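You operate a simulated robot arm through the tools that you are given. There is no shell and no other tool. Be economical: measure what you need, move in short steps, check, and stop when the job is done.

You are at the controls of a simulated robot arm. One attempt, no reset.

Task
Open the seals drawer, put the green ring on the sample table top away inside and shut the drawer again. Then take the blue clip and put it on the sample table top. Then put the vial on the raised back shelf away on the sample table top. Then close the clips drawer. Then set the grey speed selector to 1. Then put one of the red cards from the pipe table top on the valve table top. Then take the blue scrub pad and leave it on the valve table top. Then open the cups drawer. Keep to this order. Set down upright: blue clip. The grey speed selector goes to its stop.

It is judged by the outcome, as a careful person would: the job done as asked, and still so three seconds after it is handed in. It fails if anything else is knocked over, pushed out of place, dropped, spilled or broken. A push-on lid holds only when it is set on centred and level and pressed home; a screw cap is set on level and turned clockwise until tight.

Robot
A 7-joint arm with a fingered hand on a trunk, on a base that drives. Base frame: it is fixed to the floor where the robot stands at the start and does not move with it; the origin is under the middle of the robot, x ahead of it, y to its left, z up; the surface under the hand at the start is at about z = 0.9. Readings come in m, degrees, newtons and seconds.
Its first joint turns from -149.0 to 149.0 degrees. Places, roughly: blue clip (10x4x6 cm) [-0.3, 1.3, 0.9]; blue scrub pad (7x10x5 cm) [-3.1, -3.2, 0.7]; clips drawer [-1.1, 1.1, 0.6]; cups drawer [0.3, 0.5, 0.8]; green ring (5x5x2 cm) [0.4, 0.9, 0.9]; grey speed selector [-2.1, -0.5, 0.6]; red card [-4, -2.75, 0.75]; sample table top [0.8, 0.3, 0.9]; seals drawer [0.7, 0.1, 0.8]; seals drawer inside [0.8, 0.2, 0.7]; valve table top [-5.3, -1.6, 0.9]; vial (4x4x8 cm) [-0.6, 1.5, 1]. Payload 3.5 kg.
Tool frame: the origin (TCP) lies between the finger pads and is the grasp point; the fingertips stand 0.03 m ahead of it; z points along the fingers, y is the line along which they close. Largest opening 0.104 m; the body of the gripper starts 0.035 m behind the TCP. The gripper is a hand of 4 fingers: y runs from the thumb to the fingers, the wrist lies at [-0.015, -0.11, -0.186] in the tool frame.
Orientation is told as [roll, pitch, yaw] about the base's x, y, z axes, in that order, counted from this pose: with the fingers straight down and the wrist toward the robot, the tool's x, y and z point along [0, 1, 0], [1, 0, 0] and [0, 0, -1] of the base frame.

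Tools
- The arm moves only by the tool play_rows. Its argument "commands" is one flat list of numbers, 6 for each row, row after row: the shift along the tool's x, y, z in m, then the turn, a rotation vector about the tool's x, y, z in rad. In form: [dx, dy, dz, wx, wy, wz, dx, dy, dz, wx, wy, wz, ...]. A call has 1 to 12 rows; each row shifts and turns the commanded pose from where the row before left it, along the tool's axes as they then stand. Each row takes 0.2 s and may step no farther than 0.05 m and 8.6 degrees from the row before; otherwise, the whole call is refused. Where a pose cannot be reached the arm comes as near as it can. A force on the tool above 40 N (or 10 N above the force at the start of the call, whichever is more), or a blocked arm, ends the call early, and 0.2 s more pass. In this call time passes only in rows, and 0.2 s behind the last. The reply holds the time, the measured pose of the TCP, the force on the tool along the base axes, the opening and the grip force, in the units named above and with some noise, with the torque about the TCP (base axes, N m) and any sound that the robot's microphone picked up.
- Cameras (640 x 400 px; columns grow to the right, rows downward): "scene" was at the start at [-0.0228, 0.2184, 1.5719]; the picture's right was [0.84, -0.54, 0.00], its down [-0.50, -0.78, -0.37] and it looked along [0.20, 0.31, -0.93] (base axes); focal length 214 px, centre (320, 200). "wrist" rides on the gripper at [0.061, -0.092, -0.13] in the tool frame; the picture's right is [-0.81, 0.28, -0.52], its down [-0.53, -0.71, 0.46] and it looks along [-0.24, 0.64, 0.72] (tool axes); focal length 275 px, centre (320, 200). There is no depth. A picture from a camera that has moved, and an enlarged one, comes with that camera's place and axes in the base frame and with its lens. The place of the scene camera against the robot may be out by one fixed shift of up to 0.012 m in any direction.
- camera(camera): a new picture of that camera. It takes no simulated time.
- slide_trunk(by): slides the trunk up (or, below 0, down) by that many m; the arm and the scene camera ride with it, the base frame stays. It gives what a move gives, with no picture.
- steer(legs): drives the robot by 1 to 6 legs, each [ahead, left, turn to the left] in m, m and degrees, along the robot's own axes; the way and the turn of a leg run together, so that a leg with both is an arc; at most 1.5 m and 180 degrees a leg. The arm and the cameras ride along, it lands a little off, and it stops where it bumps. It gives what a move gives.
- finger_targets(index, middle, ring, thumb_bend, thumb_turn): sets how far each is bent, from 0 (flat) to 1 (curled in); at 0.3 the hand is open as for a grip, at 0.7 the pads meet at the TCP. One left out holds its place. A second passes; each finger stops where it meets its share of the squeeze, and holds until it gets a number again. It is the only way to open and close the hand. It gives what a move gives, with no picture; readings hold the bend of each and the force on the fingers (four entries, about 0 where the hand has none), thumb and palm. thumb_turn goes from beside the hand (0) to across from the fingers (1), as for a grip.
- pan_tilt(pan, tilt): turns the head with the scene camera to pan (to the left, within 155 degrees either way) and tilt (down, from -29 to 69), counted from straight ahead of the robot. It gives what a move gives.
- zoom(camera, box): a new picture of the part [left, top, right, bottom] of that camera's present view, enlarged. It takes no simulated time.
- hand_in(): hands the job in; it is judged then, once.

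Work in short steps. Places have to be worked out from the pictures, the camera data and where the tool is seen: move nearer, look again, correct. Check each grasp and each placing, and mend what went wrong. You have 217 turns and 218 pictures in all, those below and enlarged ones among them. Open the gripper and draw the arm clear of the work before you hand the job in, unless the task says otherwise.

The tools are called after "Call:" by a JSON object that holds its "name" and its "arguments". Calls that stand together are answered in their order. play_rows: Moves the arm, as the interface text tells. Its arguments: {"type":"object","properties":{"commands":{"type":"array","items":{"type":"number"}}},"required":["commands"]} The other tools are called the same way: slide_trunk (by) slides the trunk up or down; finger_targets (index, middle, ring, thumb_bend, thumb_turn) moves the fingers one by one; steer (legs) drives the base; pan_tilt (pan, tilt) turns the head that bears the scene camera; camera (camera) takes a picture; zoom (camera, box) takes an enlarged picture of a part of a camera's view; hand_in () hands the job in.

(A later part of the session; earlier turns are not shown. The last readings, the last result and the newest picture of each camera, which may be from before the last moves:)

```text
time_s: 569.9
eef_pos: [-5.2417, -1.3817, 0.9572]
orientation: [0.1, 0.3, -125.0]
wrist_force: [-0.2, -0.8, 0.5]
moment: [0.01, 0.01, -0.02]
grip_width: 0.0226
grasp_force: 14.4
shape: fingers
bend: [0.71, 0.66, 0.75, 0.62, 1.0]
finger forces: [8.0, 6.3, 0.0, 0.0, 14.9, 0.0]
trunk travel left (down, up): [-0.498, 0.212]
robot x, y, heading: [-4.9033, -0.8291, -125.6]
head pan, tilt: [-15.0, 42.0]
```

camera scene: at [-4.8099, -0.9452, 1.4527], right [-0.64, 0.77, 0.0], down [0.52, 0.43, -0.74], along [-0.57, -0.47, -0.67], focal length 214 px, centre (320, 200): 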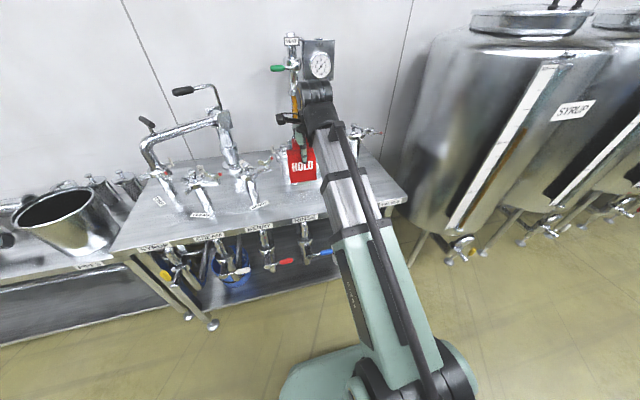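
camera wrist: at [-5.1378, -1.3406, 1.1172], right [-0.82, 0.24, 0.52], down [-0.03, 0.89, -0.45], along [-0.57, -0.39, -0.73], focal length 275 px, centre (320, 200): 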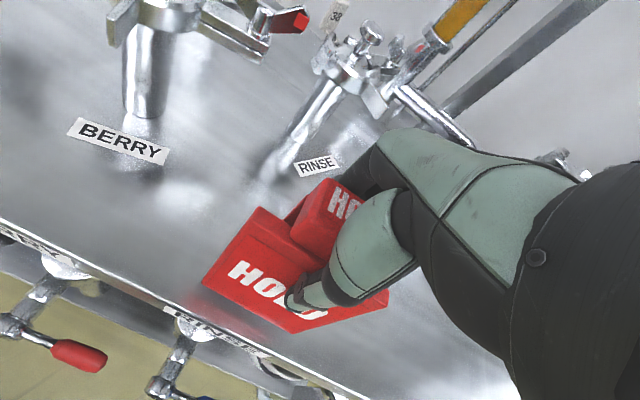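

The grip slipped down the tab, so the card has touched the table. I release gently and lift away.

Call:
{"name": "finger_targets", "arguments": {"index": 0.5, "middle": 0.5, "ring": 0.5, "thumb_bend": 0.45}}

Call:
{"name": "finger_targets", "arguments": {"index": 0.3, "middle": 0.3, "ring": 0.3, "thumb_bend": 0.3}}

Call:
{"name": "play_rows", "arguments": {"commands": [0, 0, -0.02, 0, 0, 0, 0, 0, -0.04, 0, 0, 0, 0, 0, -0.05, 0, 0, 0, 0, 0, -0.05, 0, 0, 0, 0, 0, -0.05, 0, 0, 0]}}

Call:
{"name": "camera", "arguments": {"camera": "wrist"}}

```text
time_s: 570.9
eef_pos: [-5.2411, -1.3828, 0.9567]
orientation: [0.0, 0.1, -125.0]
wrist_force: [-0.4, -0.3, -0.1]
moment: [-0.01, -0.04, -0.03]
grip_width: 0.0581
grasp_force: 0.1
shape: fingers
bend: [0.5, 0.5, 0.5, 0.45, 0.99]
finger forces: [0.1, 0.0, 0.0, 0.1, 0.0, 0.0]
trunk travel left (down, up): [-0.498, 0.212]
robot x, y, heading: [-4.9021, -0.8299, -125.6]
head pan, tilt: [-15.0, 42.0]
```

```text
time_s: 571.9
eef_pos: [-5.2415, -1.3821, 0.9578]
orientation: [0.0, 0.1, -124.9]
wrist_force: [-0.7, -0.4, 0.0]
moment: [0.02, 0.01, 0.0]
grip_width: 0.1024
grasp_force: 0.0
shape: fingers
bend: [0.3, 0.3, 0.3, 0.3, 0.98]
finger forces: [0.0, 0.0, 0.0, 0.0, 0.1, 0.0]
trunk travel left (down, up): [-0.498, 0.212]
robot x, y, heading: [-4.9003, -0.8306, -125.6]
head pan, tilt: [-15.0, 42.0]
```

```text
time_s: 573.1
eef_pos: [-5.2412, -1.383, 1.1681]
orientation: [-0.1, 0.1, -125.1]
wrist_force: [-0.5, -0.6, -0.3]
moment: [-0.01, 0.0, -0.03]
grip_width: 0.103
grasp_force: 0.0
shape: fingers
bend: [0.3, 0.3, 0.3, 0.3, 0.98]
finger forces: [0.1, 0.0, 0.0, 0.0, 0.0, 0.0]
trunk travel left (down, up): [-0.498, 0.212]
robot x, y, heading: [-4.902, -0.8301, -125.5]
head pan, tilt: [-15.0, 42.0]
```

```text
20 pictures are left
camera wrist: at [-5.1387, -1.3416, 1.299], right [-0.82, 0.24, 0.52], down [-0.03, 0.89, -0.45], along [-0.57, -0.39, -0.73], focal length 275 px, centre (320, 200)
```

wrist: 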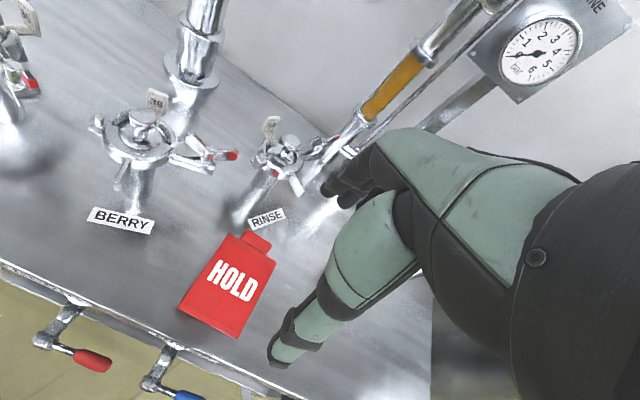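

The red card lies flat on the valve table top, stable. Next the blue pad: I raise, drive left along the tables and look.

Call:
{"name": "slide_trunk", "arguments": {"by": 0.15}}

Call:
{"name": "steer", "arguments": {"legs": [[0.0, 1.3, 0], [0, 1.3, 0]]}}

Call:
{"name": "pan_tilt", "arguments": {"pan": 10, "tilt": 45}}

Call:
{"name": "camera", "arguments": {"camera": "scene"}}

Call:
{"name": "camera", "arguments": {"camera": "wrist"}}

```text
time_s: 574.9
eef_pos: [-5.2415, -1.3833, 1.3165]
orientation: [0.0, 0.1, -125.1]
wrist_force: [-0.1, -0.5, -0.8]
moment: [-0.02, 0.02, 0.01]
grip_width: 0.1029
grasp_force: 0.1
shape: fingers
bend: [0.3, 0.3, 0.3, 0.3, 0.98]
finger forces: [0.0, 0.0, 0.0, 0.0, 0.0, 0.0]
trunk travel left (down, up): [-0.648, 0.062]
robot x, y, heading: [-4.9026, -0.8325, -125.7]
head pan, tilt: [-15.0, 42.0]
```

```text
time_s: 587.5
eef_pos: [-3.125, -2.9022, 1.3182]
orientation: [0.0, 0.2, -125.0]
wrist_force: [0.5, -0.6, -0.3]
moment: [0.0, -0.01, 0.02]
grip_width: 0.1026
grasp_force: 0.1
shape: fingers
bend: [0.3, 0.3, 0.3, 0.3, 0.98]
finger forces: [0.0, 0.0, 0.0, 0.1, 0.1, 0.1]
trunk travel left (down, up): [-0.648, 0.062]
robot x, y, heading: [-2.7855, -2.3509, -125.6]
head pan, tilt: [-15.0, 42.0]
```

```text
time_s: 588.4
eef_pos: [-3.1263, -2.9008, 1.3175]
orientation: [0.1, 0.1, -125.0]
wrist_force: [0.6, 0.6, -0.1]
moment: [0.02, -0.01, -0.02]
grip_width: 0.1029
grasp_force: 0.1
shape: fingers
bend: [0.3, 0.3, 0.3, 0.3, 0.98]
finger forces: [0.0, 0.0, 0.0, 0.0, 0.0, 0.1]
trunk travel left (down, up): [-0.648, 0.062]
robot x, y, heading: [-2.7869, -2.3518, -125.3]
head pan, tilt: [10.0, 45.0]
```

```text
19 pictures are left
camera scene: at [-2.6648, -2.4859, 1.5983], right [-0.9, 0.43, 0.0], down [0.31, 0.64, -0.71], along [-0.31, -0.64, -0.71], focal length 214 px, centre (320, 200)
```

scene: 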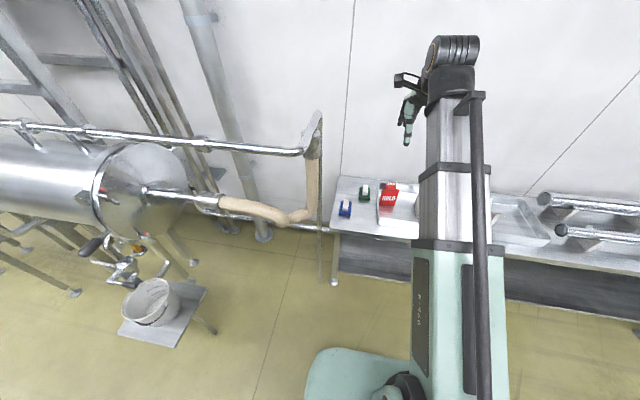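

```text
18 pictures are left
camera wrist: at [-3.0233, -2.8619, 1.4486], right [-0.82, 0.24, 0.52], down [-0.03, 0.89, -0.45], along [-0.57, -0.39, -0.73], focal length 275 px, centre (320, 200)
```

wrist: 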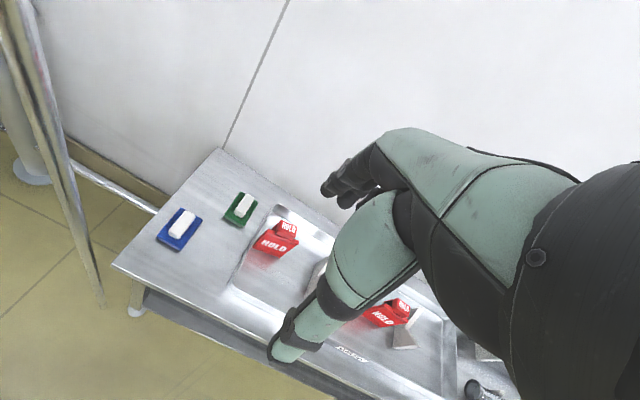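

The pad lies at about [-3.131, -3.150], its handle running toward the wall. I yaw the hand 90° (wrist on the right, away from the hose post), move above and lower.

Call:
{"name": "play_rows", "arguments": {"commands": [0, 0, 0, 0, 0, -0.131, 0, 0, 0, 0, 0, -0.131, 0, 0, 0, 0, 0, -0.131, 0, 0, 0, 0, 0, -0.131, 0, 0, 0, 0, 0, -0.131, 0, 0, 0, 0, 0, -0.131, 0, 0, 0, 0, 0, -0.131, 0, 0, 0, 0, 0, -0.131, 0, 0, 0, 0, 0, -0.131, 0, 0, 0, 0, 0, -0.131, 0, 0, 0, 0, 0, -0.131, 0, 0, 0, 0, 0, -0.131]}}

Call:
{"name": "play_rows", "arguments": {"commands": [-0.0345, 0.0232, 0, 0, 0, 0, -0.0345, 0.0232, 0, 0, 0, 0, -0.0345, 0.0232, 0, 0, 0, 0, -0.0345, 0.0232, 0, 0, 0, 0, -0.0345, 0.0232, 0, 0, 0, 0, -0.0345, 0.0232, 0, 0, 0, 0]}}

Call:
{"name": "slide_trunk", "arguments": {"by": -0.4}}

Call:
{"name": "camera", "arguments": {"camera": "wrist"}}

```text
time_s: 590.7
eef_pos: [-3.1258, -2.9047, 1.3185]
orientation: [0.3, -0.2, -50.9]
wrist_force: [-41.8, -17.9, 28.2]
moment: [5.91, -5.36, 5.29]
grip_width: 0.103
grasp_force: 0.0
shape: fingers
bend: [0.3, 0.3, 0.3, 0.3, 0.98]
finger forces: [0.0, 0.0, 0.1, 0.1, 0.0, 0.0]
trunk travel left (down, up): [-0.648, 0.062]
robot x, y, heading: [-2.7811, -2.3534, -125.7]
head pan, tilt: [10.0, 45.0]
stopped in row 11: the force on the tool passed its limit at 142 N (the readings are from after the stop); the commanded pose is now the measured one
```

```text
time_s: 590.9
eef_pos: [-3.1279, -2.9112, 1.3182]
orientation: [0.4, -0.1, -51.0]
wrist_force: [-18.5, -20.0, 11.4]
moment: [3.99, -2.38, 2.41]
grip_width: 0.1029
grasp_force: 0.1
shape: fingers
bend: [0.3, 0.3, 0.3, 0.3, 0.98]
finger forces: [0.0, 0.0, 0.0, 0.0, 0.0, 0.0]
trunk travel left (down, up): [-0.648, 0.062]
robot x, y, heading: [-2.7834, -2.3529, -125.5]
head pan, tilt: [10.0, 45.0]
stopped in row 1: the force on the tool passed its limit at 70 N (the readings are from after the stop); the commanded pose is now the measured one
```

```text
time_s: 594.8
eef_pos: [-3.1285, -2.9106, 0.9182]
orientation: [0.4, -0.2, -51.1]
wrist_force: [-17.2, -19.3, 15.3]
moment: [4.5, -2.28, 2.35]
grip_width: 0.1029
grasp_force: 0.0
shape: fingers
bend: [0.3, 0.3, 0.3, 0.3, 0.98]
finger forces: [0.1, 0.1, 0.0, 0.0, 0.1, 0.0]
trunk travel left (down, up): [-0.248, 0.462]
robot x, y, heading: [-2.7836, -2.3505, -125.6]
head pan, tilt: [10.0, 45.0]
```

```text
17 pictures are left
camera wrist: at [-3.1387, -2.8, 1.0487], right [-0.46, -0.72, 0.51], down [-0.86, 0.22, -0.46], along [0.22, -0.65, -0.72], focal length 275 px, centre (320, 200)
```

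wrist: 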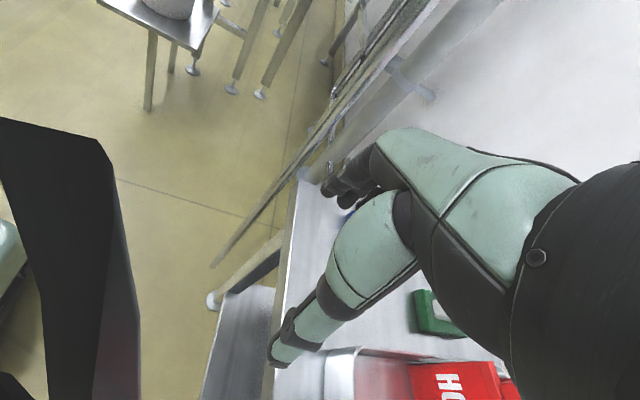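

That was the arm's own forearm against the hand camera at 75° yaw. I rotate back 17° and then move over the pad.

Call:
{"name": "play_rows", "arguments": {"commands": [0, 0, 0, 0, 0, 0.15, 0, 0, 0, 0, 0, 0.15]}}

Call:
{"name": "play_rows", "arguments": {"commands": [-0.017, 0.036, 0, 0, 0, 0, -0.017, 0.036, 0, 0, 0, 0, -0.017, 0.036, 0, 0, 0, 0, -0.017, 0.036, 0, 0, 0, 0, -0.017, 0.036, 0, 0, 0, 0, -0.017, 0.036, 0, 0, 0, 0]}}

Call:
{"name": "camera", "arguments": {"camera": "wrist"}}

```text
time_s: 595.4
eef_pos: [-3.1278, -2.9109, 0.9193]
orientation: [0.5, 0.0, -68.2]
wrist_force: [0.0, 0.4, 0.4]
moment: [0.0, 0.02, -0.01]
grip_width: 0.1033
grasp_force: 0.1
shape: fingers
bend: [0.3, 0.3, 0.3, 0.3, 0.98]
finger forces: [0.0, 0.1, 0.0, 0.0, 0.1, 0.0]
trunk travel left (down, up): [-0.248, 0.462]
robot x, y, heading: [-2.7852, -2.3514, -125.8]
head pan, tilt: [10.0, 45.0]
```

```text
time_s: 596.8
eef_pos: [-3.1434, -3.1487, 0.9171]
orientation: [0.4, -0.1, -68.2]
wrist_force: [-0.5, -0.4, -0.5]
moment: [-0.01, -0.01, -0.01]
grip_width: 0.1029
grasp_force: 0.0
shape: fingers
bend: [0.3, 0.3, 0.3, 0.3, 0.98]
finger forces: [0.0, 0.0, 0.0, 0.1, 0.0, 0.0]
trunk travel left (down, up): [-0.248, 0.462]
robot x, y, heading: [-2.7853, -2.3504, -125.6]
head pan, tilt: [10.0, 45.0]
```

```text
16 pictures are left
camera wrist: at [-3.1209, -3.0402, 1.0482], right [-0.65, -0.56, 0.51], down [-0.76, 0.47, -0.46], along [0.02, -0.69, -0.73], focal length 275 px, centre (320, 200)
```

wrist: 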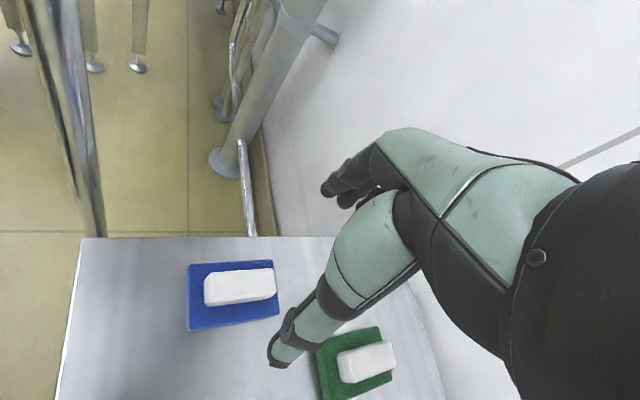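

Centred nearly on the handle ([-3.130, -3.152]). I correct 1.3 cm, descend to z≈0.75 and grip.

Call:
{"name": "play_rows", "arguments": {"commands": [0.011, 0.008, 0.04, 0, 0, 0, 0, 0, 0.045, 0, 0, 0, 0, 0, 0.045, 0, 0, 0, 0, 0, 0.025, 0, 0, 0, 0, 0, 0.012, 0, 0, 0]}}

Call:
{"name": "finger_targets", "arguments": {"index": 0.75, "middle": 0.75, "ring": 0.75, "thumb_bend": 0.75}}

Call:
{"name": "play_rows", "arguments": {"commands": [0, 0, -0.03, 0, 0, 0, 0, 0, -0.04, 0, 0, 0, 0, 0, -0.05, 0, 0, 0]}}

Call:
{"name": "camera", "arguments": {"camera": "wrist"}}

```text
time_s: 598.0
eef_pos: [-3.1275, -3.1515, 0.7506]
orientation: [0.4, 0.0, -68.2]
wrist_force: [0.6, 0.8, 0.3]
moment: [-0.03, 0.01, -0.02]
grip_width: 0.103
grasp_force: 0.5
shape: fingers
bend: [0.3, 0.3, 0.3, 0.3, 0.98]
finger forces: [0.0, 0.8, 0.0, 0.0, 0.1, 0.0]
trunk travel left (down, up): [-0.248, 0.462]
robot x, y, heading: [-2.7853, -2.3529, -125.4]
head pan, tilt: [10.0, 45.0]
```

```text
time_s: 599.0
eef_pos: [-3.127, -3.1513, 0.7519]
orientation: [0.4, -0.2, -68.1]
wrist_force: [1.1, -3.9, 20.2]
moment: [-0.83, -0.41, 0.1]
grip_width: 0.0592
grasp_force: 34.9
shape: fingers
bend: [0.46, 0.42, 0.59, 0.54, 0.99]
finger forces: [21.2, 13.5, 10.1, 0.0, 24.9, 0.1]
trunk travel left (down, up): [-0.248, 0.462]
robot x, y, heading: [-2.7839, -2.3519, -125.5]
head pan, tilt: [10.0, 45.0]
```

```text
time_s: 599.8
eef_pos: [-3.1296, -3.1537, 0.8722]
orientation: [0.4, 0.1, -68.2]
wrist_force: [-0.6, -1.1, -1.6]
moment: [0.02, 0.03, -0.02]
grip_width: 0.0588
grasp_force: 27.3
shape: fingers
bend: [0.46, 0.42, 0.6, 0.54, 0.98]
finger forces: [11.6, 8.6, 9.8, 0.0, 25.6, 0.0]
trunk travel left (down, up): [-0.248, 0.462]
robot x, y, heading: [-2.7893, -2.3517, -125.8]
head pan, tilt: [10.0, 45.0]
```

```text
15 pictures are left
camera wrist: at [-3.1065, -3.0445, 1.002], right [-0.65, -0.56, 0.51], down [-0.76, 0.47, -0.46], along [0.02, -0.69, -0.73], focal length 275 px, centre (320, 200)
```

wrist: 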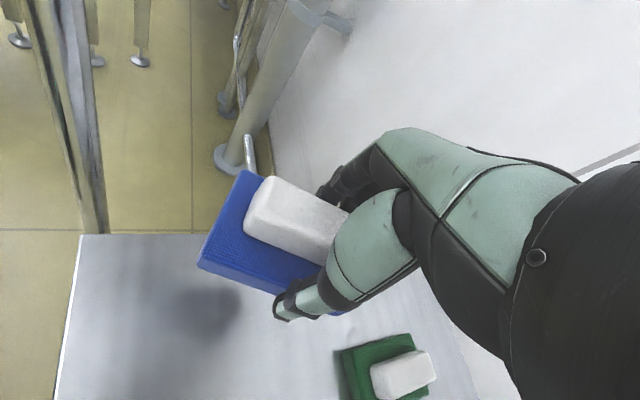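

Pad gripped and lifted. I raise, retract, and drive right to the valve table's right-front spot (t≈−3.62).

Call:
{"name": "slide_trunk", "arguments": {"by": 0.4}}

Call:
{"name": "play_rows", "arguments": {"commands": [0.017, -0.036, 0, 0, 0, 0, 0.017, -0.036, 0, 0, 0, 0, 0.017, -0.036, 0, 0, 0, 0, 0.017, -0.036, 0, 0, 0, 0, 0.017, -0.036, 0, 0, 0, 0]}}

Call:
{"name": "steer", "arguments": {"legs": [[0, -1.4, 0], [0, -1.42, 0]]}}

Call:
{"name": "camera", "arguments": {"camera": "wrist"}}

```text
time_s: 603.6
eef_pos: [-3.1274, -3.1533, 1.2717]
orientation: [0.6, -0.1, -68.2]
wrist_force: [0.4, -0.5, 0.0]
moment: [-0.04, 0.02, -0.01]
grip_width: 0.0592
grasp_force: 28.2
shape: fingers
bend: [0.46, 0.42, 0.6, 0.54, 0.98]
finger forces: [11.6, 8.6, 9.8, 0.0, 25.5, 0.1]
trunk travel left (down, up): [-0.648, 0.062]
robot x, y, heading: [-2.7874, -2.349, -125.6]
head pan, tilt: [10.0, 45.0]
```

```text
time_s: 604.8
eef_pos: [-3.115, -2.9502, 1.2713]
orientation: [0.5, -0.1, -68.2]
wrist_force: [0.9, 0.0, -1.1]
moment: [-0.02, 0.01, 0.01]
grip_width: 0.0589
grasp_force: 28.0
shape: fingers
bend: [0.46, 0.42, 0.6, 0.54, 0.98]
finger forces: [11.6, 8.6, 10.0, 0.0, 25.4, 0.1]
trunk travel left (down, up): [-0.648, 0.062]
robot x, y, heading: [-2.7828, -2.3479, -125.3]
head pan, tilt: [10.0, 45.0]
```

```text
time_s: 618.5
eef_pos: [-5.4169, -1.2992, 1.2711]
orientation: [0.5, -0.1, -68.7]
wrist_force: [0.0, 0.0, -1.1]
moment: [0.0, 0.01, 0.02]
grip_width: 0.0592
grasp_force: 27.4
shape: fingers
bend: [0.46, 0.42, 0.6, 0.54, 0.98]
finger forces: [11.6, 8.6, 10.0, 0.0, 25.3, 0.0]
trunk travel left (down, up): [-0.648, 0.062]
robot x, y, heading: [-5.081, -0.7015, -125.9]
head pan, tilt: [10.0, 45.0]
```

```text
14 pictures are left
camera wrist: at [-5.394, -1.1911, 1.4025], right [-0.66, -0.55, 0.51], down [-0.75, 0.47, -0.46], along [0.01, -0.69, -0.73], focal length 275 px, centre (320, 200)
```

wrist: 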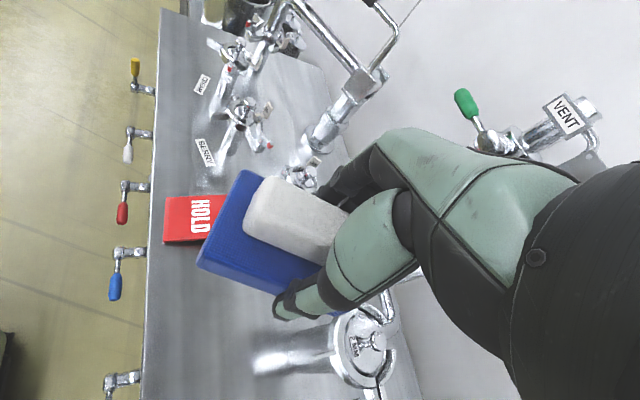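

Position is good: pad centre t≈−3.58, n≈−4.23, clear of the card (t>−3.45) and the DRAIN pipe (n −4.36). I lower.

Call:
{"name": "slide_trunk", "arguments": {"by": -0.3}}

Call:
{"name": "play_rows", "arguments": {"commands": [0, 0, 0.02, 0, 0, 0, 0, 0, 0.015, 0, 0, 0, 0, 0, 0.008, 0, 0, 0]}}

Call:
{"name": "camera", "arguments": {"camera": "wrist"}}

```text
time_s: 621.5
eef_pos: [-5.417, -1.3005, 0.9706]
orientation: [0.5, -0.1, -68.7]
wrist_force: [0.1, -0.3, 0.0]
moment: [-0.03, -0.01, -0.01]
grip_width: 0.0588
grasp_force: 27.3
shape: fingers
bend: [0.46, 0.42, 0.6, 0.54, 0.98]
finger forces: [11.5, 8.6, 10.0, 0.0, 25.4, 0.0]
trunk travel left (down, up): [-0.348, 0.362]
robot x, y, heading: [-5.082, -0.7006, -125.9]
head pan, tilt: [10.0, 45.0]
```

```text
time_s: 622.3
eef_pos: [-5.4158, -1.3, 0.929]
orientation: [0.4, -0.1, -68.6]
wrist_force: [-0.7, 0.2, -0.8]
moment: [0.02, 0.02, 0.01]
grip_width: 0.059
grasp_force: 27.7
shape: fingers
bend: [0.46, 0.42, 0.6, 0.54, 0.98]
finger forces: [11.6, 8.5, 10.0, 0.1, 25.3, 0.0]
trunk travel left (down, up): [-0.348, 0.362]
robot x, y, heading: [-5.0809, -0.7027, -126.2]
head pan, tilt: [10.0, 45.0]
```

```text
13 pictures are left
camera wrist: at [-5.3936, -1.1911, 1.0592], right [-0.66, -0.55, 0.51], down [-0.75, 0.47, -0.46], along [0.01, -0.69, -0.73], focal length 275 px, centre (320, 200)
```

wrist: 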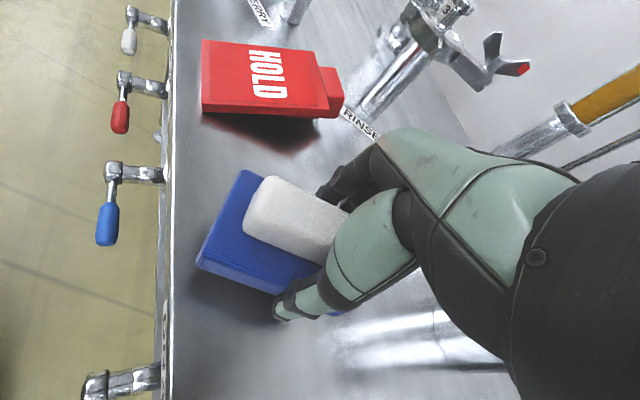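

Clear. I lower on in 4 mm steps until contact.

Call:
{"name": "play_rows", "arguments": {"commands": [0, 0, 0.004, 0, 0, 0, 0, 0, 0.004, 0, 0, 0, 0, 0, 0.004, 0, 0, 0, 0, 0, 0.004, 0, 0, 0, 0, 0, 0.004, 0, 0, 0, 0, 0, 0.004, 0, 0, 0, 0, 0, 0.004, 0, 0, 0]}}

```text
time_s: 623.9
eef_pos: [-5.4152, -1.2995, 0.9018]
orientation: [0.5, -0.1, -68.7]
wrist_force: [0.5, 0.0, 0.0]
moment: [-0.06, 0.03, 0.0]
grip_width: 0.0592
grasp_force: 27.6
shape: fingers
bend: [0.46, 0.42, 0.6, 0.54, 0.98]
finger forces: [11.5, 8.4, 10.1, 0.1, 25.2, 0.0]
trunk travel left (down, up): [-0.348, 0.362]
robot x, y, heading: [-5.0834, -0.6998, -125.8]
head pan, tilt: [10.0, 45.0]
```

Call:
{"name": "play_rows", "arguments": {"commands": [0, 0, 0.003, 0, 0, 0, 0, 0, 0.003, 0, 0, 0, 0, 0, 0.003, 0, 0, 0, 0, 0, 0.003, 0, 0, 0, 0, 0, 0.003, 0, 0, 0, 0, 0, 0.003, 0, 0, 0]}}

```text
time_s: 625.1
eef_pos: [-5.4169, -1.2997, 0.893]
orientation: [0.3, -0.7, -68.8]
wrist_force: [0.9, 2.1, 20.8]
moment: [-0.11, -0.31, 0.08]
grip_width: 0.0589
grasp_force: 36.7
shape: fingers
bend: [0.46, 0.43, 0.61, 0.54, 0.98]
finger forces: [23.1, 8.9, 9.3, 0.0, 32.5, 0.2]
trunk travel left (down, up): [-0.348, 0.362]
robot x, y, heading: [-5.0845, -0.7015, -126.1]
head pan, tilt: [10.0, 45.0]
stopped in row 5: the force on the tool passed its limit at 46 N (the readings are from after the stop); the commanded pose is now the measured one
```

Contact at z≈0.893. I ease up 2 mm, release, and lift.

Call:
{"name": "play_rows", "arguments": {"commands": [0, 0, -0.002, 0, 0, 0]}}

Call:
{"name": "finger_targets", "arguments": {"index": 0.3, "middle": 0.3, "ring": 0.3, "thumb_bend": 0.3}}

Call:
{"name": "play_rows", "arguments": {"commands": [0, 0, -0.02, 0, 0, 0, 0, 0, -0.04, 0, 0, 0, 0, 0, -0.05, 0, 0, 0, 0, 0, -0.05, 0, 0, 0, 0, 0, -0.05, 0, 0, 0]}}

Call:
{"name": "camera", "arguments": {"camera": "wrist"}}

```text
time_s: 625.5
eef_pos: [-5.4175, -1.299, 0.8916]
orientation: [0.3, -0.5, -68.7]
wrist_force: [0.7, 2.1, 15.3]
moment: [-0.43, -0.41, 0.08]
grip_width: 0.0589
grasp_force: 33.9
shape: fingers
bend: [0.46, 0.43, 0.61, 0.54, 0.98]
finger forces: [23.5, 9.2, 9.1, 0.0, 26.3, 0.0]
trunk travel left (down, up): [-0.348, 0.362]
robot x, y, heading: [-5.0816, -0.6996, -125.9]
head pan, tilt: [10.0, 45.0]
```

```text
time_s: 626.5
eef_pos: [-5.4177, -1.3006, 0.8908]
orientation: [0.3, -0.4, -68.8]
wrist_force: [-0.9, 0.2, -0.3]
moment: [0.01, -0.02, -0.01]
grip_width: 0.1028
grasp_force: 0.0
shape: fingers
bend: [0.3, 0.3, 0.3, 0.3, 0.98]
finger forces: [0.0, 0.0, 0.0, 0.0, 0.0, 0.0]
trunk travel left (down, up): [-0.348, 0.362]
robot x, y, heading: [-5.0825, -0.6967, -126.1]
head pan, tilt: [10.0, 45.0]
```

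```text
time_s: 627.7
eef_pos: [-5.4191, -1.3004, 1.1002]
orientation: [0.3, -0.4, -68.7]
wrist_force: [-0.1, 0.6, 0.7]
moment: [0.0, -0.02, 0.01]
grip_width: 0.1026
grasp_force: 0.1
shape: fingers
bend: [0.3, 0.3, 0.3, 0.3, 0.98]
finger forces: [0.0, 0.0, 0.1, 0.0, 0.0, 0.0]
trunk travel left (down, up): [-0.348, 0.362]
robot x, y, heading: [-5.0786, -0.7011, -126.2]
head pan, tilt: [10.0, 45.0]
```

```text
12 pictures are left
camera wrist: at [-5.3958, -1.1914, 1.2314], right [-0.66, -0.55, 0.52], down [-0.75, 0.47, -0.46], along [0.01, -0.69, -0.72], focal length 275 px, centre (320, 200)
```

wrist: 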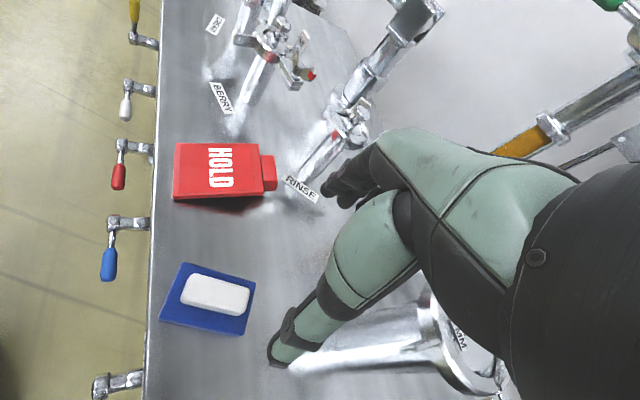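

The blue pad lies flat on the valve table. Last: the cups drawer. I straighten and retract the hand, raise the trunk, and retrace the rear aisle.

Call:
{"name": "slide_trunk", "arguments": {"by": 0.25}}

Call:
{"name": "play_rows", "arguments": {"commands": [0, 0, 0, 0, 0, 0.142, 0, 0, 0, 0, 0, 0.142, 0, 0, 0, 0, 0, 0.142, 0, 0, 0, 0, 0, 0.142, 0, 0, 0, 0, 0, 0.142, 0, 0, 0, 0, 0, 0.142, 0, 0, 0, 0, 0, 0.142, 0, -0.04, 0, 0, 0, 0, 0, -0.04, 0, 0, 0, 0]}}

Call:
{"name": "steer", "arguments": {"legs": [[0, 0, 89.7], [1.45, 0.27, 0], [1.5, 0, 0], [1.5, 0, 0], [1.5, 0, 0], [1.5, 0, 0]]}}

```text
time_s: 630.2
eef_pos: [-5.4188, -1.3, 1.351]
orientation: [0.3, -0.4, -68.8]
wrist_force: [-0.2, 0.1, -1.1]
moment: [0.02, 0.0, 0.01]
grip_width: 0.103
grasp_force: 0.1
shape: fingers
bend: [0.3, 0.3, 0.3, 0.3, 0.98]
finger forces: [0.1, 0.0, 0.0, 0.1, 0.1, 0.1]
trunk travel left (down, up): [-0.598, 0.112]
robot x, y, heading: [-5.0836, -0.7005, -126.4]
head pan, tilt: [10.0, 45.0]
```

```text
time_s: 632.2
eef_pos: [-5.3721, -1.2358, 1.3511]
orientation: [0.6, 0.1, -125.8]
wrist_force: [0.6, 0.4, -0.2]
moment: [0.02, -0.02, 0.03]
grip_width: 0.103
grasp_force: 0.1
shape: fingers
bend: [0.3, 0.3, 0.3, 0.3, 0.98]
finger forces: [0.1, 0.0, 0.1, 0.0, 0.0, 0.0]
trunk travel left (down, up): [-0.598, 0.112]
robot x, y, heading: [-5.0813, -0.7039, -126.2]
head pan, tilt: [10.0, 45.0]
```

```text
time_s: 671.5
eef_pos: [1.5497, -5.3272, 1.3499]
orientation: [0.5, 0.1, -36.6]
wrist_force: [0.5, 0.8, -0.6]
moment: [-0.01, 0.02, -0.02]
grip_width: 0.1029
grasp_force: 0.0
shape: fingers
bend: [0.3, 0.3, 0.3, 0.3, 0.98]
finger forces: [0.0, 0.1, 0.0, 0.0, 0.0, 0.0]
trunk travel left (down, up): [-0.598, 0.112]
robot x, y, heading: [1.0187, -5.026, -36.8]
head pan, tilt: [10.0, 45.0]
```

Call:
{"name": "steer", "arguments": {"legs": [[1.1, 0.1, 0], [0.98, 0.077, 0], [0, 0, -106.2], [-1.05, 0, 0]]}}

```text
time_s: 691.3
eef_pos: [3.1774, -5.9379, 1.3507]
orientation: [0.5, 0.0, -144.1]
wrist_force: [-0.1, 0.1, 0.2]
moment: [-0.01, 0.02, 0.01]
grip_width: 0.1028
grasp_force: 0.1
shape: fingers
bend: [0.3, 0.3, 0.3, 0.3, 0.98]
finger forces: [0.0, 0.0, 0.0, 0.0, 0.1, 0.0]
trunk travel left (down, up): [-0.598, 0.112]
robot x, y, heading: [3.6272, -5.5217, -144.3]
head pan, tilt: [10.0, 45.0]
```

On track at [3.63, -5.52]. Now I turn to face south, shift east and back out through the opening the way I came.

Call:
{"name": "steer", "arguments": {"legs": [[0, 0, 54.3], [0, 0.53, 0], [-1.5, 0, 0]]}}

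Call:
{"name": "steer", "arguments": {"legs": [[0, -0.57, 0], [-0.5, 0, 0], [0, -0.13, 0], [0, 0, -126.2]]}}

```text
time_s: 703.9
eef_pos: [4.2386, -4.6212, 1.35]
orientation: [0.5, 0.0, -88.9]
wrist_force: [0.3, -0.2, 0.1]
moment: [-0.01, 0.0, 0.02]
grip_width: 0.103
grasp_force: 0.1
shape: fingers
bend: [0.3, 0.3, 0.3, 0.3, 0.98]
finger forces: [0.0, 0.1, 0.0, 0.1, 0.0, 0.0]
trunk travel left (down, up): [-0.598, 0.112]
robot x, y, heading: [4.1518, -4.0203, -88.8]
head pan, tilt: [10.0, 45.0]
```

```text
time_s: 715.8
eef_pos: [2.9121, -3.2343, 1.3507]
orientation: [0.5, -0.1, 144.1]
wrist_force: [0.1, 0.6, -0.5]
moment: [-0.04, 0.03, 0.02]
grip_width: 0.103
grasp_force: 0.1
shape: fingers
bend: [0.3, 0.3, 0.3, 0.3, 0.98]
finger forces: [0.2, 0.0, 0.0, 0.0, 0.1, 0.0]
trunk travel left (down, up): [-0.598, 0.112]
robot x, y, heading: [3.4467, -3.5305, 143.7]
head pan, tilt: [10.0, 45.0]
```

Now along the aisle back to the sample table, then turn to face the cups drawer.

Call:
{"name": "steer", "arguments": {"legs": [[1.45, -0.2, 0], [1.5, 0, 0], [1.45, -0.08, 0], [0.45, 0, 0], [0, 0, -90]]}}

Call:
{"name": "pan_tilt", "arguments": {"pan": 0, "tilt": 40}}

Call:
{"name": "camera", "arguments": {"camera": "scene"}}

```text
time_s: 743.0
eef_pos: [-0.0485, 0.0591, 1.3507]
orientation: [0.5, 0.0, 55.5]
wrist_force: [0.4, 0.6, 0.3]
moment: [-0.02, -0.01, 0.02]
grip_width: 0.1028
grasp_force: 0.0
shape: fingers
bend: [0.3, 0.3, 0.3, 0.3, 0.98]
finger forces: [0.1, 0.0, 0.0, 0.0, 0.0, 0.0]
trunk travel left (down, up): [-0.598, 0.112]
robot x, y, heading: [-0.3287, -0.4805, 55.3]
head pan, tilt: [10.0, 45.0]
```

```text
time_s: 743.7
eef_pos: [-0.0497, 0.0599, 1.3502]
orientation: [0.5, 0.0, 55.5]
wrist_force: [0.2, -0.7, -0.4]
moment: [0.0, -0.01, 0.01]
grip_width: 0.1029
grasp_force: 0.1
shape: fingers
bend: [0.3, 0.3, 0.3, 0.3, 0.98]
finger forces: [0.0, 0.0, 0.0, 0.0, 0.1, 0.0]
trunk travel left (down, up): [-0.598, 0.112]
robot x, y, heading: [-0.3338, -0.4787, 55.1]
head pan, tilt: [0.0, 40.0]
```

```text
11 pictures are left
camera scene: at [-0.455, -0.3503, 1.5556], right [0.82, -0.57, 0.0], down [-0.37, -0.53, -0.77], along [0.44, 0.63, -0.64], focal length 214 px, centre (320, 200)
```

scene: 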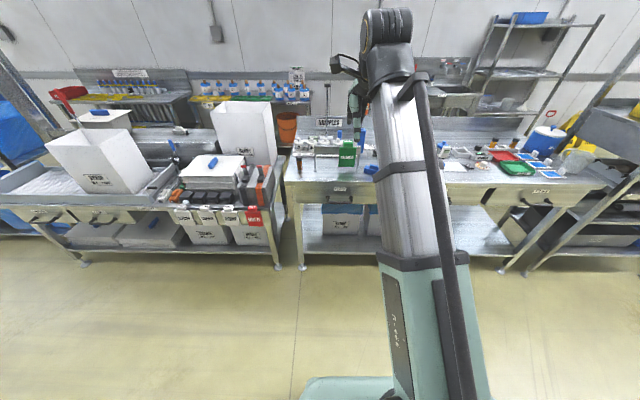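

I align heading, pitch the hand forward, and lower toward the cups handle (t≈−0.065, n≈0.343, z≈0.788).

Call:
{"name": "steer", "arguments": {"legs": [[0, 0, -1.4]]}}

Call:
{"name": "play_rows", "arguments": {"commands": [0, 0, 0, -0.143, 0, 0, 0, 0, 0, -0.143, 0, 0, 0, 0, 0, -0.143, 0, 0, 0, 0, 0, -0.143, 0, 0, 0, 0, 0, -0.143, 0, 0, 0, 0, 0, -0.143, 0, 0, 0, 0, 0, -0.143, 0, 0, 0, 0, 0, -0.143, 0, 0, 0, 0, 0, -0.143, 0, 0, 0, 0, 0, -0.143, 0, 0, 0, 0, 0, -0.141, 0, 0]}}

Call:
{"name": "slide_trunk", "arguments": {"by": -0.4}}

```text
time_s: 744.5
eef_pos: [-0.0359, 0.0537, 1.3511]
orientation: [0.5, 0.0, 54.1]
wrist_force: [0.1, -0.1, 0.4]
moment: [-0.01, 0.02, 0.01]
grip_width: 0.1031
grasp_force: 0.0
shape: fingers
bend: [0.3, 0.3, 0.3, 0.3, 0.98]
finger forces: [0.0, 0.1, 0.0, 0.0, 0.1, 0.0]
trunk travel left (down, up): [-0.598, 0.112]
robot x, y, heading: [-0.3292, -0.4777, 53.7]
head pan, tilt: [0.0, 40.0]
```

```text
time_s: 746.9
eef_pos: [-0.0262, 0.0644, 1.3579]
orientation: [22.3, -86.7, 31.1]
wrist_force: [-0.9, 0.2, 0.2]
moment: [-0.02, 0.0, -0.02]
grip_width: 0.1031
grasp_force: 0.0
shape: fingers
bend: [0.3, 0.3, 0.3, 0.3, 0.98]
finger forces: [0.0, 0.0, 0.0, 0.0, 0.0, 0.0]
out of reach, approached as far as the arm can: row 9, 10
trunk travel left (down, up): [-0.598, 0.112]
robot x, y, heading: [-0.3291, -0.4828, 53.6]
head pan, tilt: [0.0, 40.0]
```

```text
time_s: 750.7
eef_pos: [-0.0274, 0.0637, 0.957]
orientation: [17.3, -87.0, 36.1]
wrist_force: [-0.1, -0.3, 0.9]
moment: [-0.01, 0.0, -0.01]
grip_width: 0.1027
grasp_force: 0.0
shape: fingers
bend: [0.3, 0.3, 0.3, 0.3, 0.98]
finger forces: [0.1, 0.0, 0.0, 0.1, 0.0, 0.1]
trunk travel left (down, up): [-0.198, 0.512]
robot x, y, heading: [-0.3299, -0.4817, 53.5]
head pan, tilt: [0.0, 40.0]
```

Call:
{"name": "slide_trunk", "arguments": {"by": -0.168}}

Call:
{"name": "steer", "arguments": {"legs": [[0.18, 0, 0]]}}

Call:
{"name": "camera", "arguments": {"camera": "scene"}}

Call:
{"name": "zoom", "arguments": {"camera": "scene", "box": [280, 40, 480, 165]}}

```text
time_s: 752.6
eef_pos: [-0.0262, 0.0642, 0.7891]
orientation: [17.4, -86.8, 36.0]
wrist_force: [0.4, 0.7, -0.4]
moment: [0.02, 0.01, 0.0]
grip_width: 0.1032
grasp_force: 0.1
shape: fingers
bend: [0.3, 0.3, 0.3, 0.3, 0.98]
finger forces: [0.1, 0.0, 0.0, 0.1, 0.1, 0.0]
trunk travel left (down, up): [-0.03, 0.68]
robot x, y, heading: [-0.3304, -0.4786, 53.7]
head pan, tilt: [0.0, 40.0]
```

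```text
time_s: 754.1
eef_pos: [0.081, 0.2099, 0.7898]
orientation: [17.3, -86.9, 35.9]
wrist_force: [-0.3, -0.1, 0.2]
moment: [0.0, 0.02, 0.0]
grip_width: 0.103
grasp_force: 0.0
shape: fingers
bend: [0.3, 0.3, 0.3, 0.3, 0.98]
finger forces: [0.0, 0.1, 0.1, 0.0, 0.0, 0.0]
trunk travel left (down, up): [-0.03, 0.68]
robot x, y, heading: [-0.2229, -0.3334, 53.4]
head pan, tilt: [0.0, 40.0]
```

```text
10 pictures are left
camera scene: at [-0.3435, -0.2004, 0.9876], right [0.81, -0.59, 0.0], down [-0.38, -0.52, -0.77], along [0.45, 0.62, -0.64], focal length 214 px, centre (320, 200)
```

scene: 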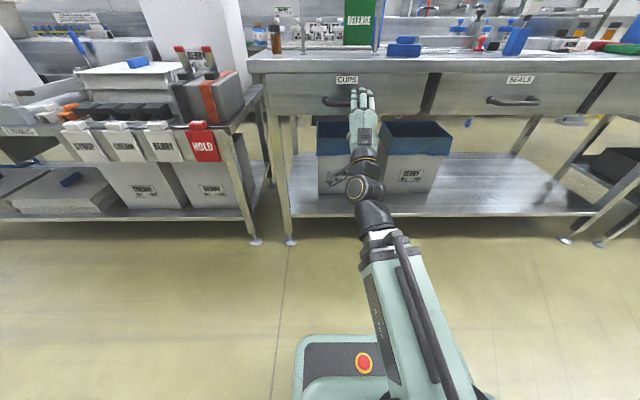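

```text
3.20 times, centred on (380, 102) of scene
camera zoom: at [-0.3435, -0.2004, 0.9876], right [0.81, -0.59, 0.0], down [-0.38, -0.52, -0.77], along [0.45, 0.62, -0.64], focal length 686 px, centre (128, 512)
```

zoom: 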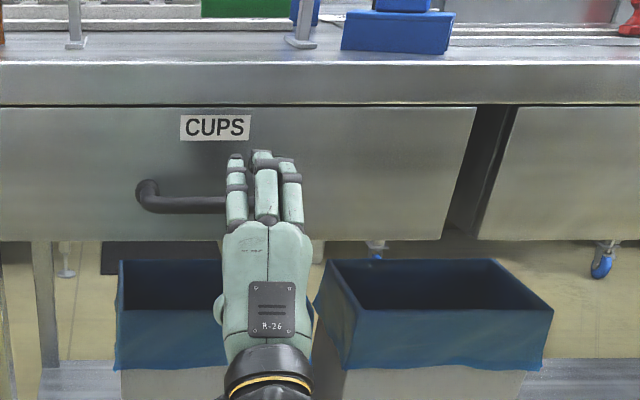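

Aligned with the cups bar (t≈−0.07). I advance so the bar lies in the hand, close, and pull by driving back.

Call:
{"name": "play_rows", "arguments": {"commands": [0.008, 0, 0.04, 0, 0, 0, 0, 0.003, 0.04, 0, 0, 0, 0, 0.003, 0.03, 0, 0, 0, 0, 0, 0.018, 0, 0, 0]}}

Call:
{"name": "finger_targets", "arguments": {"index": 0.8, "middle": 0.8, "ring": 0.8, "thumb_bend": 0.8}}

Call:
{"name": "steer", "arguments": {"legs": [[-0.15, 0, 0]]}}

Call:
{"name": "camera", "arguments": {"camera": "scene"}}

```text
time_s: 755.1
eef_pos: [0.1523, 0.3186, 0.7893]
orientation: [17.3, -86.9, 36.0]
wrist_force: [1.5, -0.5, -1.3]
moment: [0.01, -0.01, 0.04]
grip_width: 0.1029
grasp_force: 0.1
shape: fingers
bend: [0.3, 0.3, 0.3, 0.3, 0.98]
finger forces: [0.0, 0.1, 0.0, 0.0, 0.1, 0.0]
trunk travel left (down, up): [-0.03, 0.68]
robot x, y, heading: [-0.2208, -0.3326, 53.5]
head pan, tilt: [0.0, 40.0]
```

```text
time_s: 756.1
eef_pos: [0.1513, 0.3184, 0.79]
orientation: [17.6, -86.9, 35.8]
wrist_force: [-0.4, -0.1, -0.4]
moment: [0.0, 0.0, 0.03]
grip_width: 0.0001
grasp_force: 0.3
shape: fingers
bend: [0.77, 0.79, 0.8, 0.73, 1.0]
finger forces: [0.1, 0.0, 0.5, 0.0, 0.0, 0.0]
trunk travel left (down, up): [-0.03, 0.68]
robot x, y, heading: [-0.2203, -0.3341, 53.6]
head pan, tilt: [0.0, 40.0]
```

```text
time_s: 757.5
eef_pos: [0.0623, 0.198, 0.7898]
orientation: [17.3, -86.8, 35.9]
wrist_force: [0.3, 1.7, 0.2]
moment: [-0.01, 0.0, 0.0]
grip_width: 0.0
grasp_force: 0.7
shape: fingers
bend: [0.77, 0.79, 0.8, 0.73, 1.0]
finger forces: [0.1, 0.0, 1.0, 0.1, 0.2, 0.0]
trunk travel left (down, up): [-0.03, 0.68]
robot x, y, heading: [-0.3115, -0.4556, 53.8]
head pan, tilt: [0.0, 40.0]
```

```text
8 pictures are left
camera scene: at [-0.4324, -0.3212, 0.9876], right [0.81, -0.59, 0.0], down [-0.38, -0.52, -0.77], along [0.45, 0.62, -0.64], focal length 214 px, centre (320, 200)
```

scene: 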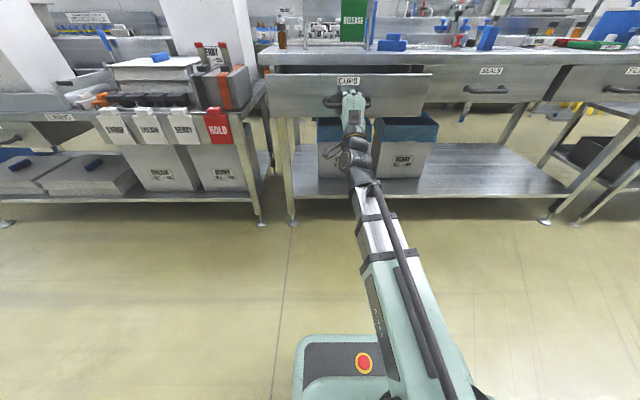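

Opening. I pull another 0.19 m.

Call:
{"name": "steer", "arguments": {"legs": [[-0.19, 0, 0]]}}

Call:
{"name": "finger_targets", "arguments": {"index": 0.3, "middle": 0.3, "ring": 0.3, "thumb_bend": 0.3}}

Call:
{"name": "camera", "arguments": {"camera": "scene"}}

```text
time_s: 759.5
eef_pos: [0.0021, 0.0613, 0.7944]
orientation: [15.0, -87.1, 39.4]
wrist_force: [-14.9, 8.4, -15.3]
moment: [0.15, 0.08, 0.05]
grip_width: 0.0001
grasp_force: 21.3
shape: fingers
bend: [0.78, 0.8, 0.8, 0.73, 1.0]
finger forces: [0.0, 0.0, 15.8, 0.1, 26.8, 0.1]
trunk travel left (down, up): [-0.03, 0.68]
robot x, y, heading: [-0.3565, -0.5895, 53.9]
head pan, tilt: [0.0, 40.0]
stopped in leg 1: the force on the tool passed its limit at 48 N (the readings are from after the stop); the commanded pose is now the measured one
```

```text
time_s: 760.5
eef_pos: [0.0036, 0.0622, 0.7941]
orientation: [15.9, -87.3, 38.5]
wrist_force: [-28.6, 18.8, -10.4]
moment: [0.19, 0.62, 0.48]
grip_width: 0.1025
grasp_force: 16.7
shape: fingers
bend: [0.3, 0.3, 0.7, 0.3, 0.98]
finger forces: [0.0, 0.0, 33.8, 0.0, 0.0, 0.0]
trunk travel left (down, up): [-0.03, 0.68]
robot x, y, heading: [-0.3558, -0.5891, 53.9]
head pan, tilt: [0.0, 40.0]
```

```text
7 pictures are left
camera scene: at [-0.4779, -0.4538, 0.9875], right [0.81, -0.59, 0.0], down [-0.38, -0.52, -0.77], along [0.45, 0.62, -0.64], focal length 214 px, centre (320, 200)
```

scene: 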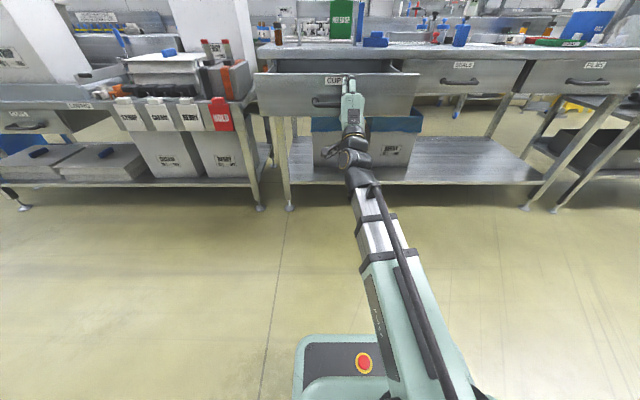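

The base drifted right and my ring finger presses the handle's leg; the drawer is about 0.28 m open. I shift the hand left, re-hook, and pull the rest with the arm.

Call:
{"name": "play_rows", "arguments": {"commands": [0.012, 0, 0, 0, 0, 0, 0.012, 0, 0, 0, 0, 0, 0.012, 0, 0, 0, 0, 0]}}

Call:
{"name": "finger_targets", "arguments": {"index": 0.8, "middle": 0.8, "ring": 0.8, "thumb_bend": 0.8}}

Call:
{"name": "play_rows", "arguments": {"commands": [0, 0, -0.02, 0, 0, 0, 0, 0, -0.02, 0, 0, 0, 0, 0, -0.02, 0, 0, 0, 0, 0, -0.02, 0, 0, 0]}}

Call:
{"name": "camera", "arguments": {"camera": "scene"}}

```text
time_s: 761.4
eef_pos: [-0.0227, 0.0808, 0.7961]
orientation: [19.9, -87.2, 34.3]
wrist_force: [1.0, 0.2, -0.4]
moment: [0.06, -0.03, 0.02]
grip_width: 0.1028
grasp_force: 0.2
shape: fingers
bend: [0.3, 0.3, 0.3, 0.3, 0.98]
finger forces: [0.1, 0.0, 0.0, 0.0, 0.0, 0.0]
trunk travel left (down, up): [-0.03, 0.68]
robot x, y, heading: [-0.3538, -0.5895, 54.3]
head pan, tilt: [0.0, 40.0]
```

```text
time_s: 762.4
eef_pos: [-0.0232, 0.0837, 0.7958]
orientation: [17.7, -87.2, 36.5]
wrist_force: [1.6, -0.2, -15.4]
moment: [0.04, -0.13, 0.08]
grip_width: 0.0
grasp_force: 11.0
shape: fingers
bend: [0.79, 0.79, 0.79, 0.71, 1.0]
finger forces: [0.0, 1.9, 4.4, 0.0, 15.4, 0.1]
trunk travel left (down, up): [-0.03, 0.68]
robot x, y, heading: [-0.3566, -0.5905, 54.1]
head pan, tilt: [0.0, 40.0]
```

```text
time_s: 763.4
eef_pos: [-0.0696, 0.0185, 0.7996]
orientation: [16.7, -87.3, 37.4]
wrist_force: [-0.5, -1.5, -30.1]
moment: [0.15, -0.14, 0.22]
grip_width: 0.001
grasp_force: 16.4
shape: fingers
bend: [0.79, 0.8, 0.79, 0.71, 1.0]
finger forces: [0.1, 1.2, 5.1, 0.0, 26.2, 0.0]
trunk travel left (down, up): [-0.03, 0.68]
robot x, y, heading: [-0.356, -0.5929, 54.0]
head pan, tilt: [0.0, 40.0]
```

```text
6 pictures are left
camera scene: at [-0.4753, -0.4545, 0.9875], right [0.81, -0.59, 0.0], down [-0.38, -0.52, -0.76], along [0.45, 0.62, -0.64], focal length 214 px, centre (320, 200)
```

scene: 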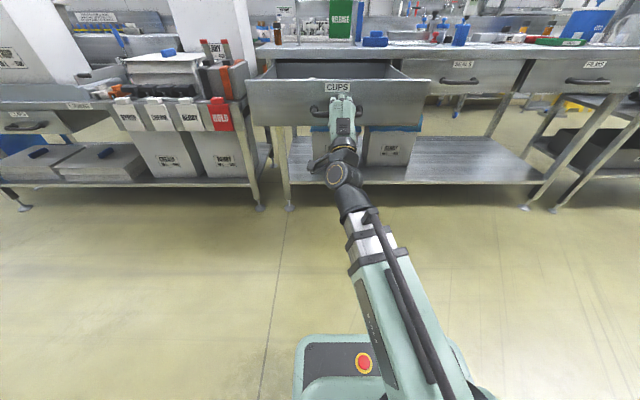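

Now about 0.35 m open. I relieve the vertical load and pull a little more to its stop.

Call:
{"name": "play_rows", "arguments": {"commands": [0, -0.006, -0.015, 0, 0, 0, 0, -0.004, -0.02, 0, 0, 0, 0, 0, -0.02, 0, 0, 0]}}

Call:
{"name": "finger_targets", "arguments": {"index": 0.3, "middle": 0.3, "ring": 0.3, "thumb_bend": 0.3}}

```text
time_s: 763.9
eef_pos: [-0.0784, 0.0061, 0.7928]
orientation: [14.9, -87.1, 39.2]
wrist_force: [10.5, 16.4, -6.7]
moment: [0.01, -0.16, 0.29]
grip_width: 0.0002
grasp_force: 15.5
shape: fingers
bend: [0.79, 0.78, 0.76, 0.71, 1.0]
finger forces: [0.0, 7.8, 10.7, 0.0, 12.5, 0.0]
trunk travel left (down, up): [-0.03, 0.68]
robot x, y, heading: [-0.3519, -0.5879, 54.1]
head pan, tilt: [0.0, 40.0]
stopped in row 2: the force on the tool passed its limit at 52 N (the readings are from after the stop); the commanded pose is now the measured one
```

```text
time_s: 764.9
eef_pos: [-0.0818, 0.0034, 0.7949]
orientation: [18.0, -87.4, 36.1]
wrist_force: [-0.3, -0.8, -0.2]
moment: [-0.02, 0.01, 0.04]
grip_width: 0.1024
grasp_force: 0.2
shape: fingers
bend: [0.3, 0.3, 0.3, 0.3, 0.98]
finger forces: [0.0, 0.0, 0.0, 0.1, 0.0, 0.0]
trunk travel left (down, up): [-0.03, 0.68]
robot x, y, heading: [-0.3547, -0.5889, 53.8]
head pan, tilt: [0.0, 40.0]
```

The drawer is at its stop and released. I withdraw the hand backward and check.

Call:
{"name": "play_rows", "arguments": {"commands": [0, 0, -0.025, 0, 0, 0, 0, 0, -0.025, 0, 0, 0, 0, 0, -0.02, 0, 0, 0]}}

Call:
{"name": "steer", "arguments": {"legs": [[-0.06, 0, 0]]}}

Call:
{"name": "camera", "arguments": {"camera": "scene"}}

```text
time_s: 765.7
eef_pos: [-0.1137, -0.027, 0.8093]
orientation: [18.6, -87.3, 35.5]
wrist_force: [-0.2, -1.7, -1.0]
moment: [-0.01, 0.0, 0.0]
grip_width: 0.1028
grasp_force: 0.0
shape: fingers
bend: [0.3, 0.3, 0.3, 0.3, 0.98]
finger forces: [0.0, 0.0, 0.0, 0.0, 0.0, 0.1]
out of reach, approached as far as the arm can: row 2, 3
trunk travel left (down, up): [-0.03, 0.68]
robot x, y, heading: [-0.3564, -0.5875, 54.3]
head pan, tilt: [0.0, 40.0]
```

```text
time_s: 766.8
eef_pos: [-0.0668, -0.0648, 0.8097]
orientation: [19.5, -87.4, 34.3]
wrist_force: [0.8, -0.2, -0.4]
moment: [0.0, 0.01, -0.01]
grip_width: 0.1027
grasp_force: 0.0
shape: fingers
bend: [0.3, 0.3, 0.3, 0.3, 0.98]
finger forces: [0.0, 0.0, 0.0, 0.0, 0.0, 0.0]
trunk travel left (down, up): [-0.03, 0.68]
robot x, y, heading: [-0.3065, -0.6235, 53.7]
head pan, tilt: [0.0, 40.0]
stopped in leg 1: the robot was blocked; the commanded pose is now the measured one
```

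```text
5 pictures are left
camera scene: at [-0.4305, -0.4884, 0.9876], right [0.81, -0.59, 0.0], down [-0.38, -0.52, -0.77], along [0.45, 0.62, -0.64], focal length 214 px, centre (320, 200)
```

scene: 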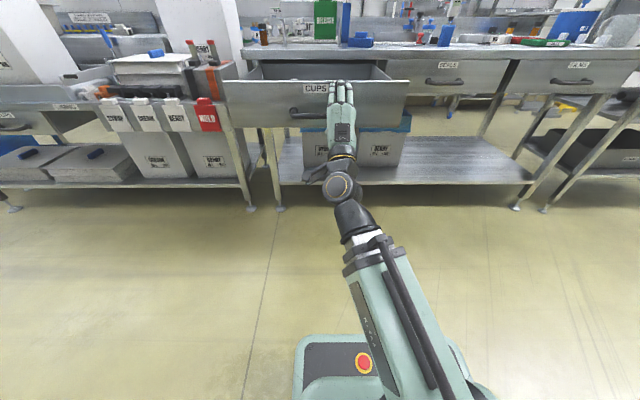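

Hand is about 2 cm clear of the bar. I slide the base right, away from the handle, then raise and view.

Call:
{"name": "steer", "arguments": {"legs": [[0, -0.25, 0], [-0.06, -0.1, 0]]}}

Call:
{"name": "slide_trunk", "arguments": {"by": 0.35}}

Call:
{"name": "camera", "arguments": {"camera": "scene"}}

Call:
{"name": "zoom", "arguments": {"camera": "scene", "box": [140, 60, 460, 260]}}

```text
time_s: 769.5
eef_pos: [0.2448, -0.3046, 0.8107]
orientation: [19.4, -87.4, 34.5]
wrist_force: [-0.1, 0.8, 0.0]
moment: [-0.03, 0.05, -0.08]
grip_width: 0.1028
grasp_force: 0.1
shape: fingers
bend: [0.3, 0.3, 0.3, 0.3, 0.98]
finger forces: [0.0, 0.0, 0.0, 0.1, 0.1, 0.1]
trunk travel left (down, up): [-0.03, 0.68]
robot x, y, heading: [0.0023, -0.867, 53.8]
head pan, tilt: [0.0, 40.0]
```

```text
time_s: 772.9
eef_pos: [0.248, -0.3026, 1.1604]
orientation: [20.4, -87.4, 33.7]
wrist_force: [-1.3, 0.5, 0.2]
moment: [0.05, 0.0, -0.06]
grip_width: 0.1027
grasp_force: 0.0
shape: fingers
bend: [0.3, 0.3, 0.3, 0.3, 0.98]
finger forces: [0.0, 0.1, 0.1, 0.0, 0.1, 0.0]
trunk travel left (down, up): [-0.38, 0.33]
robot x, y, heading: [0.0052, -0.861, 53.8]
head pan, tilt: [0.0, 40.0]
```

```text
4 pictures are left
camera scene: at [-0.1151, -0.7282, 1.3378], right [0.81, -0.59, 0.0], down [-0.38, -0.52, -0.77], along [0.45, 0.62, -0.64], focal length 214 px, centre (320, 200)
```

scene: 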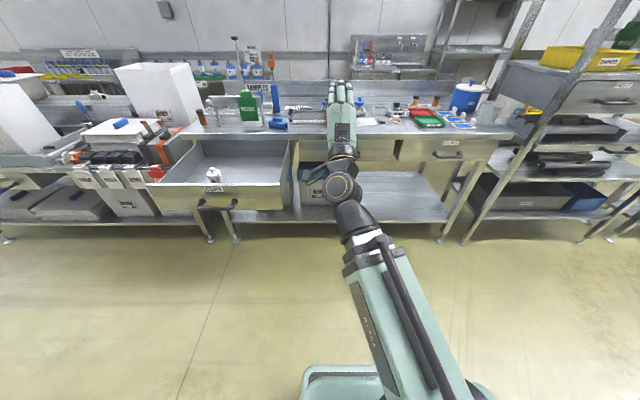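

```text
2.00 times, centred on (300, 160) of scene
camera zoom: at [-0.1151, -0.7282, 1.3378], right [0.81, -0.59, 0.0], down [-0.38, -0.52, -0.77], along [0.45, 0.62, -0.64], focal length 429 px, centre (360, 280)
```

zoom: 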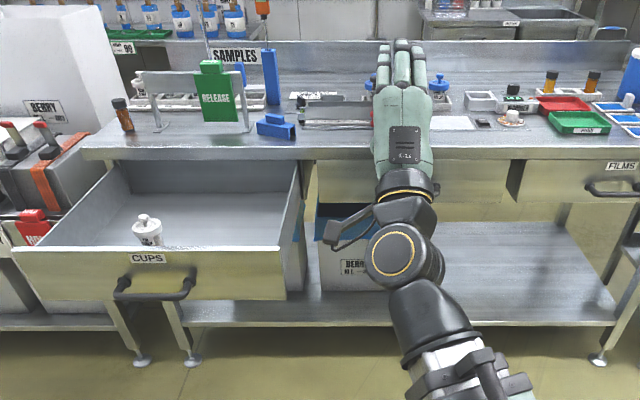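

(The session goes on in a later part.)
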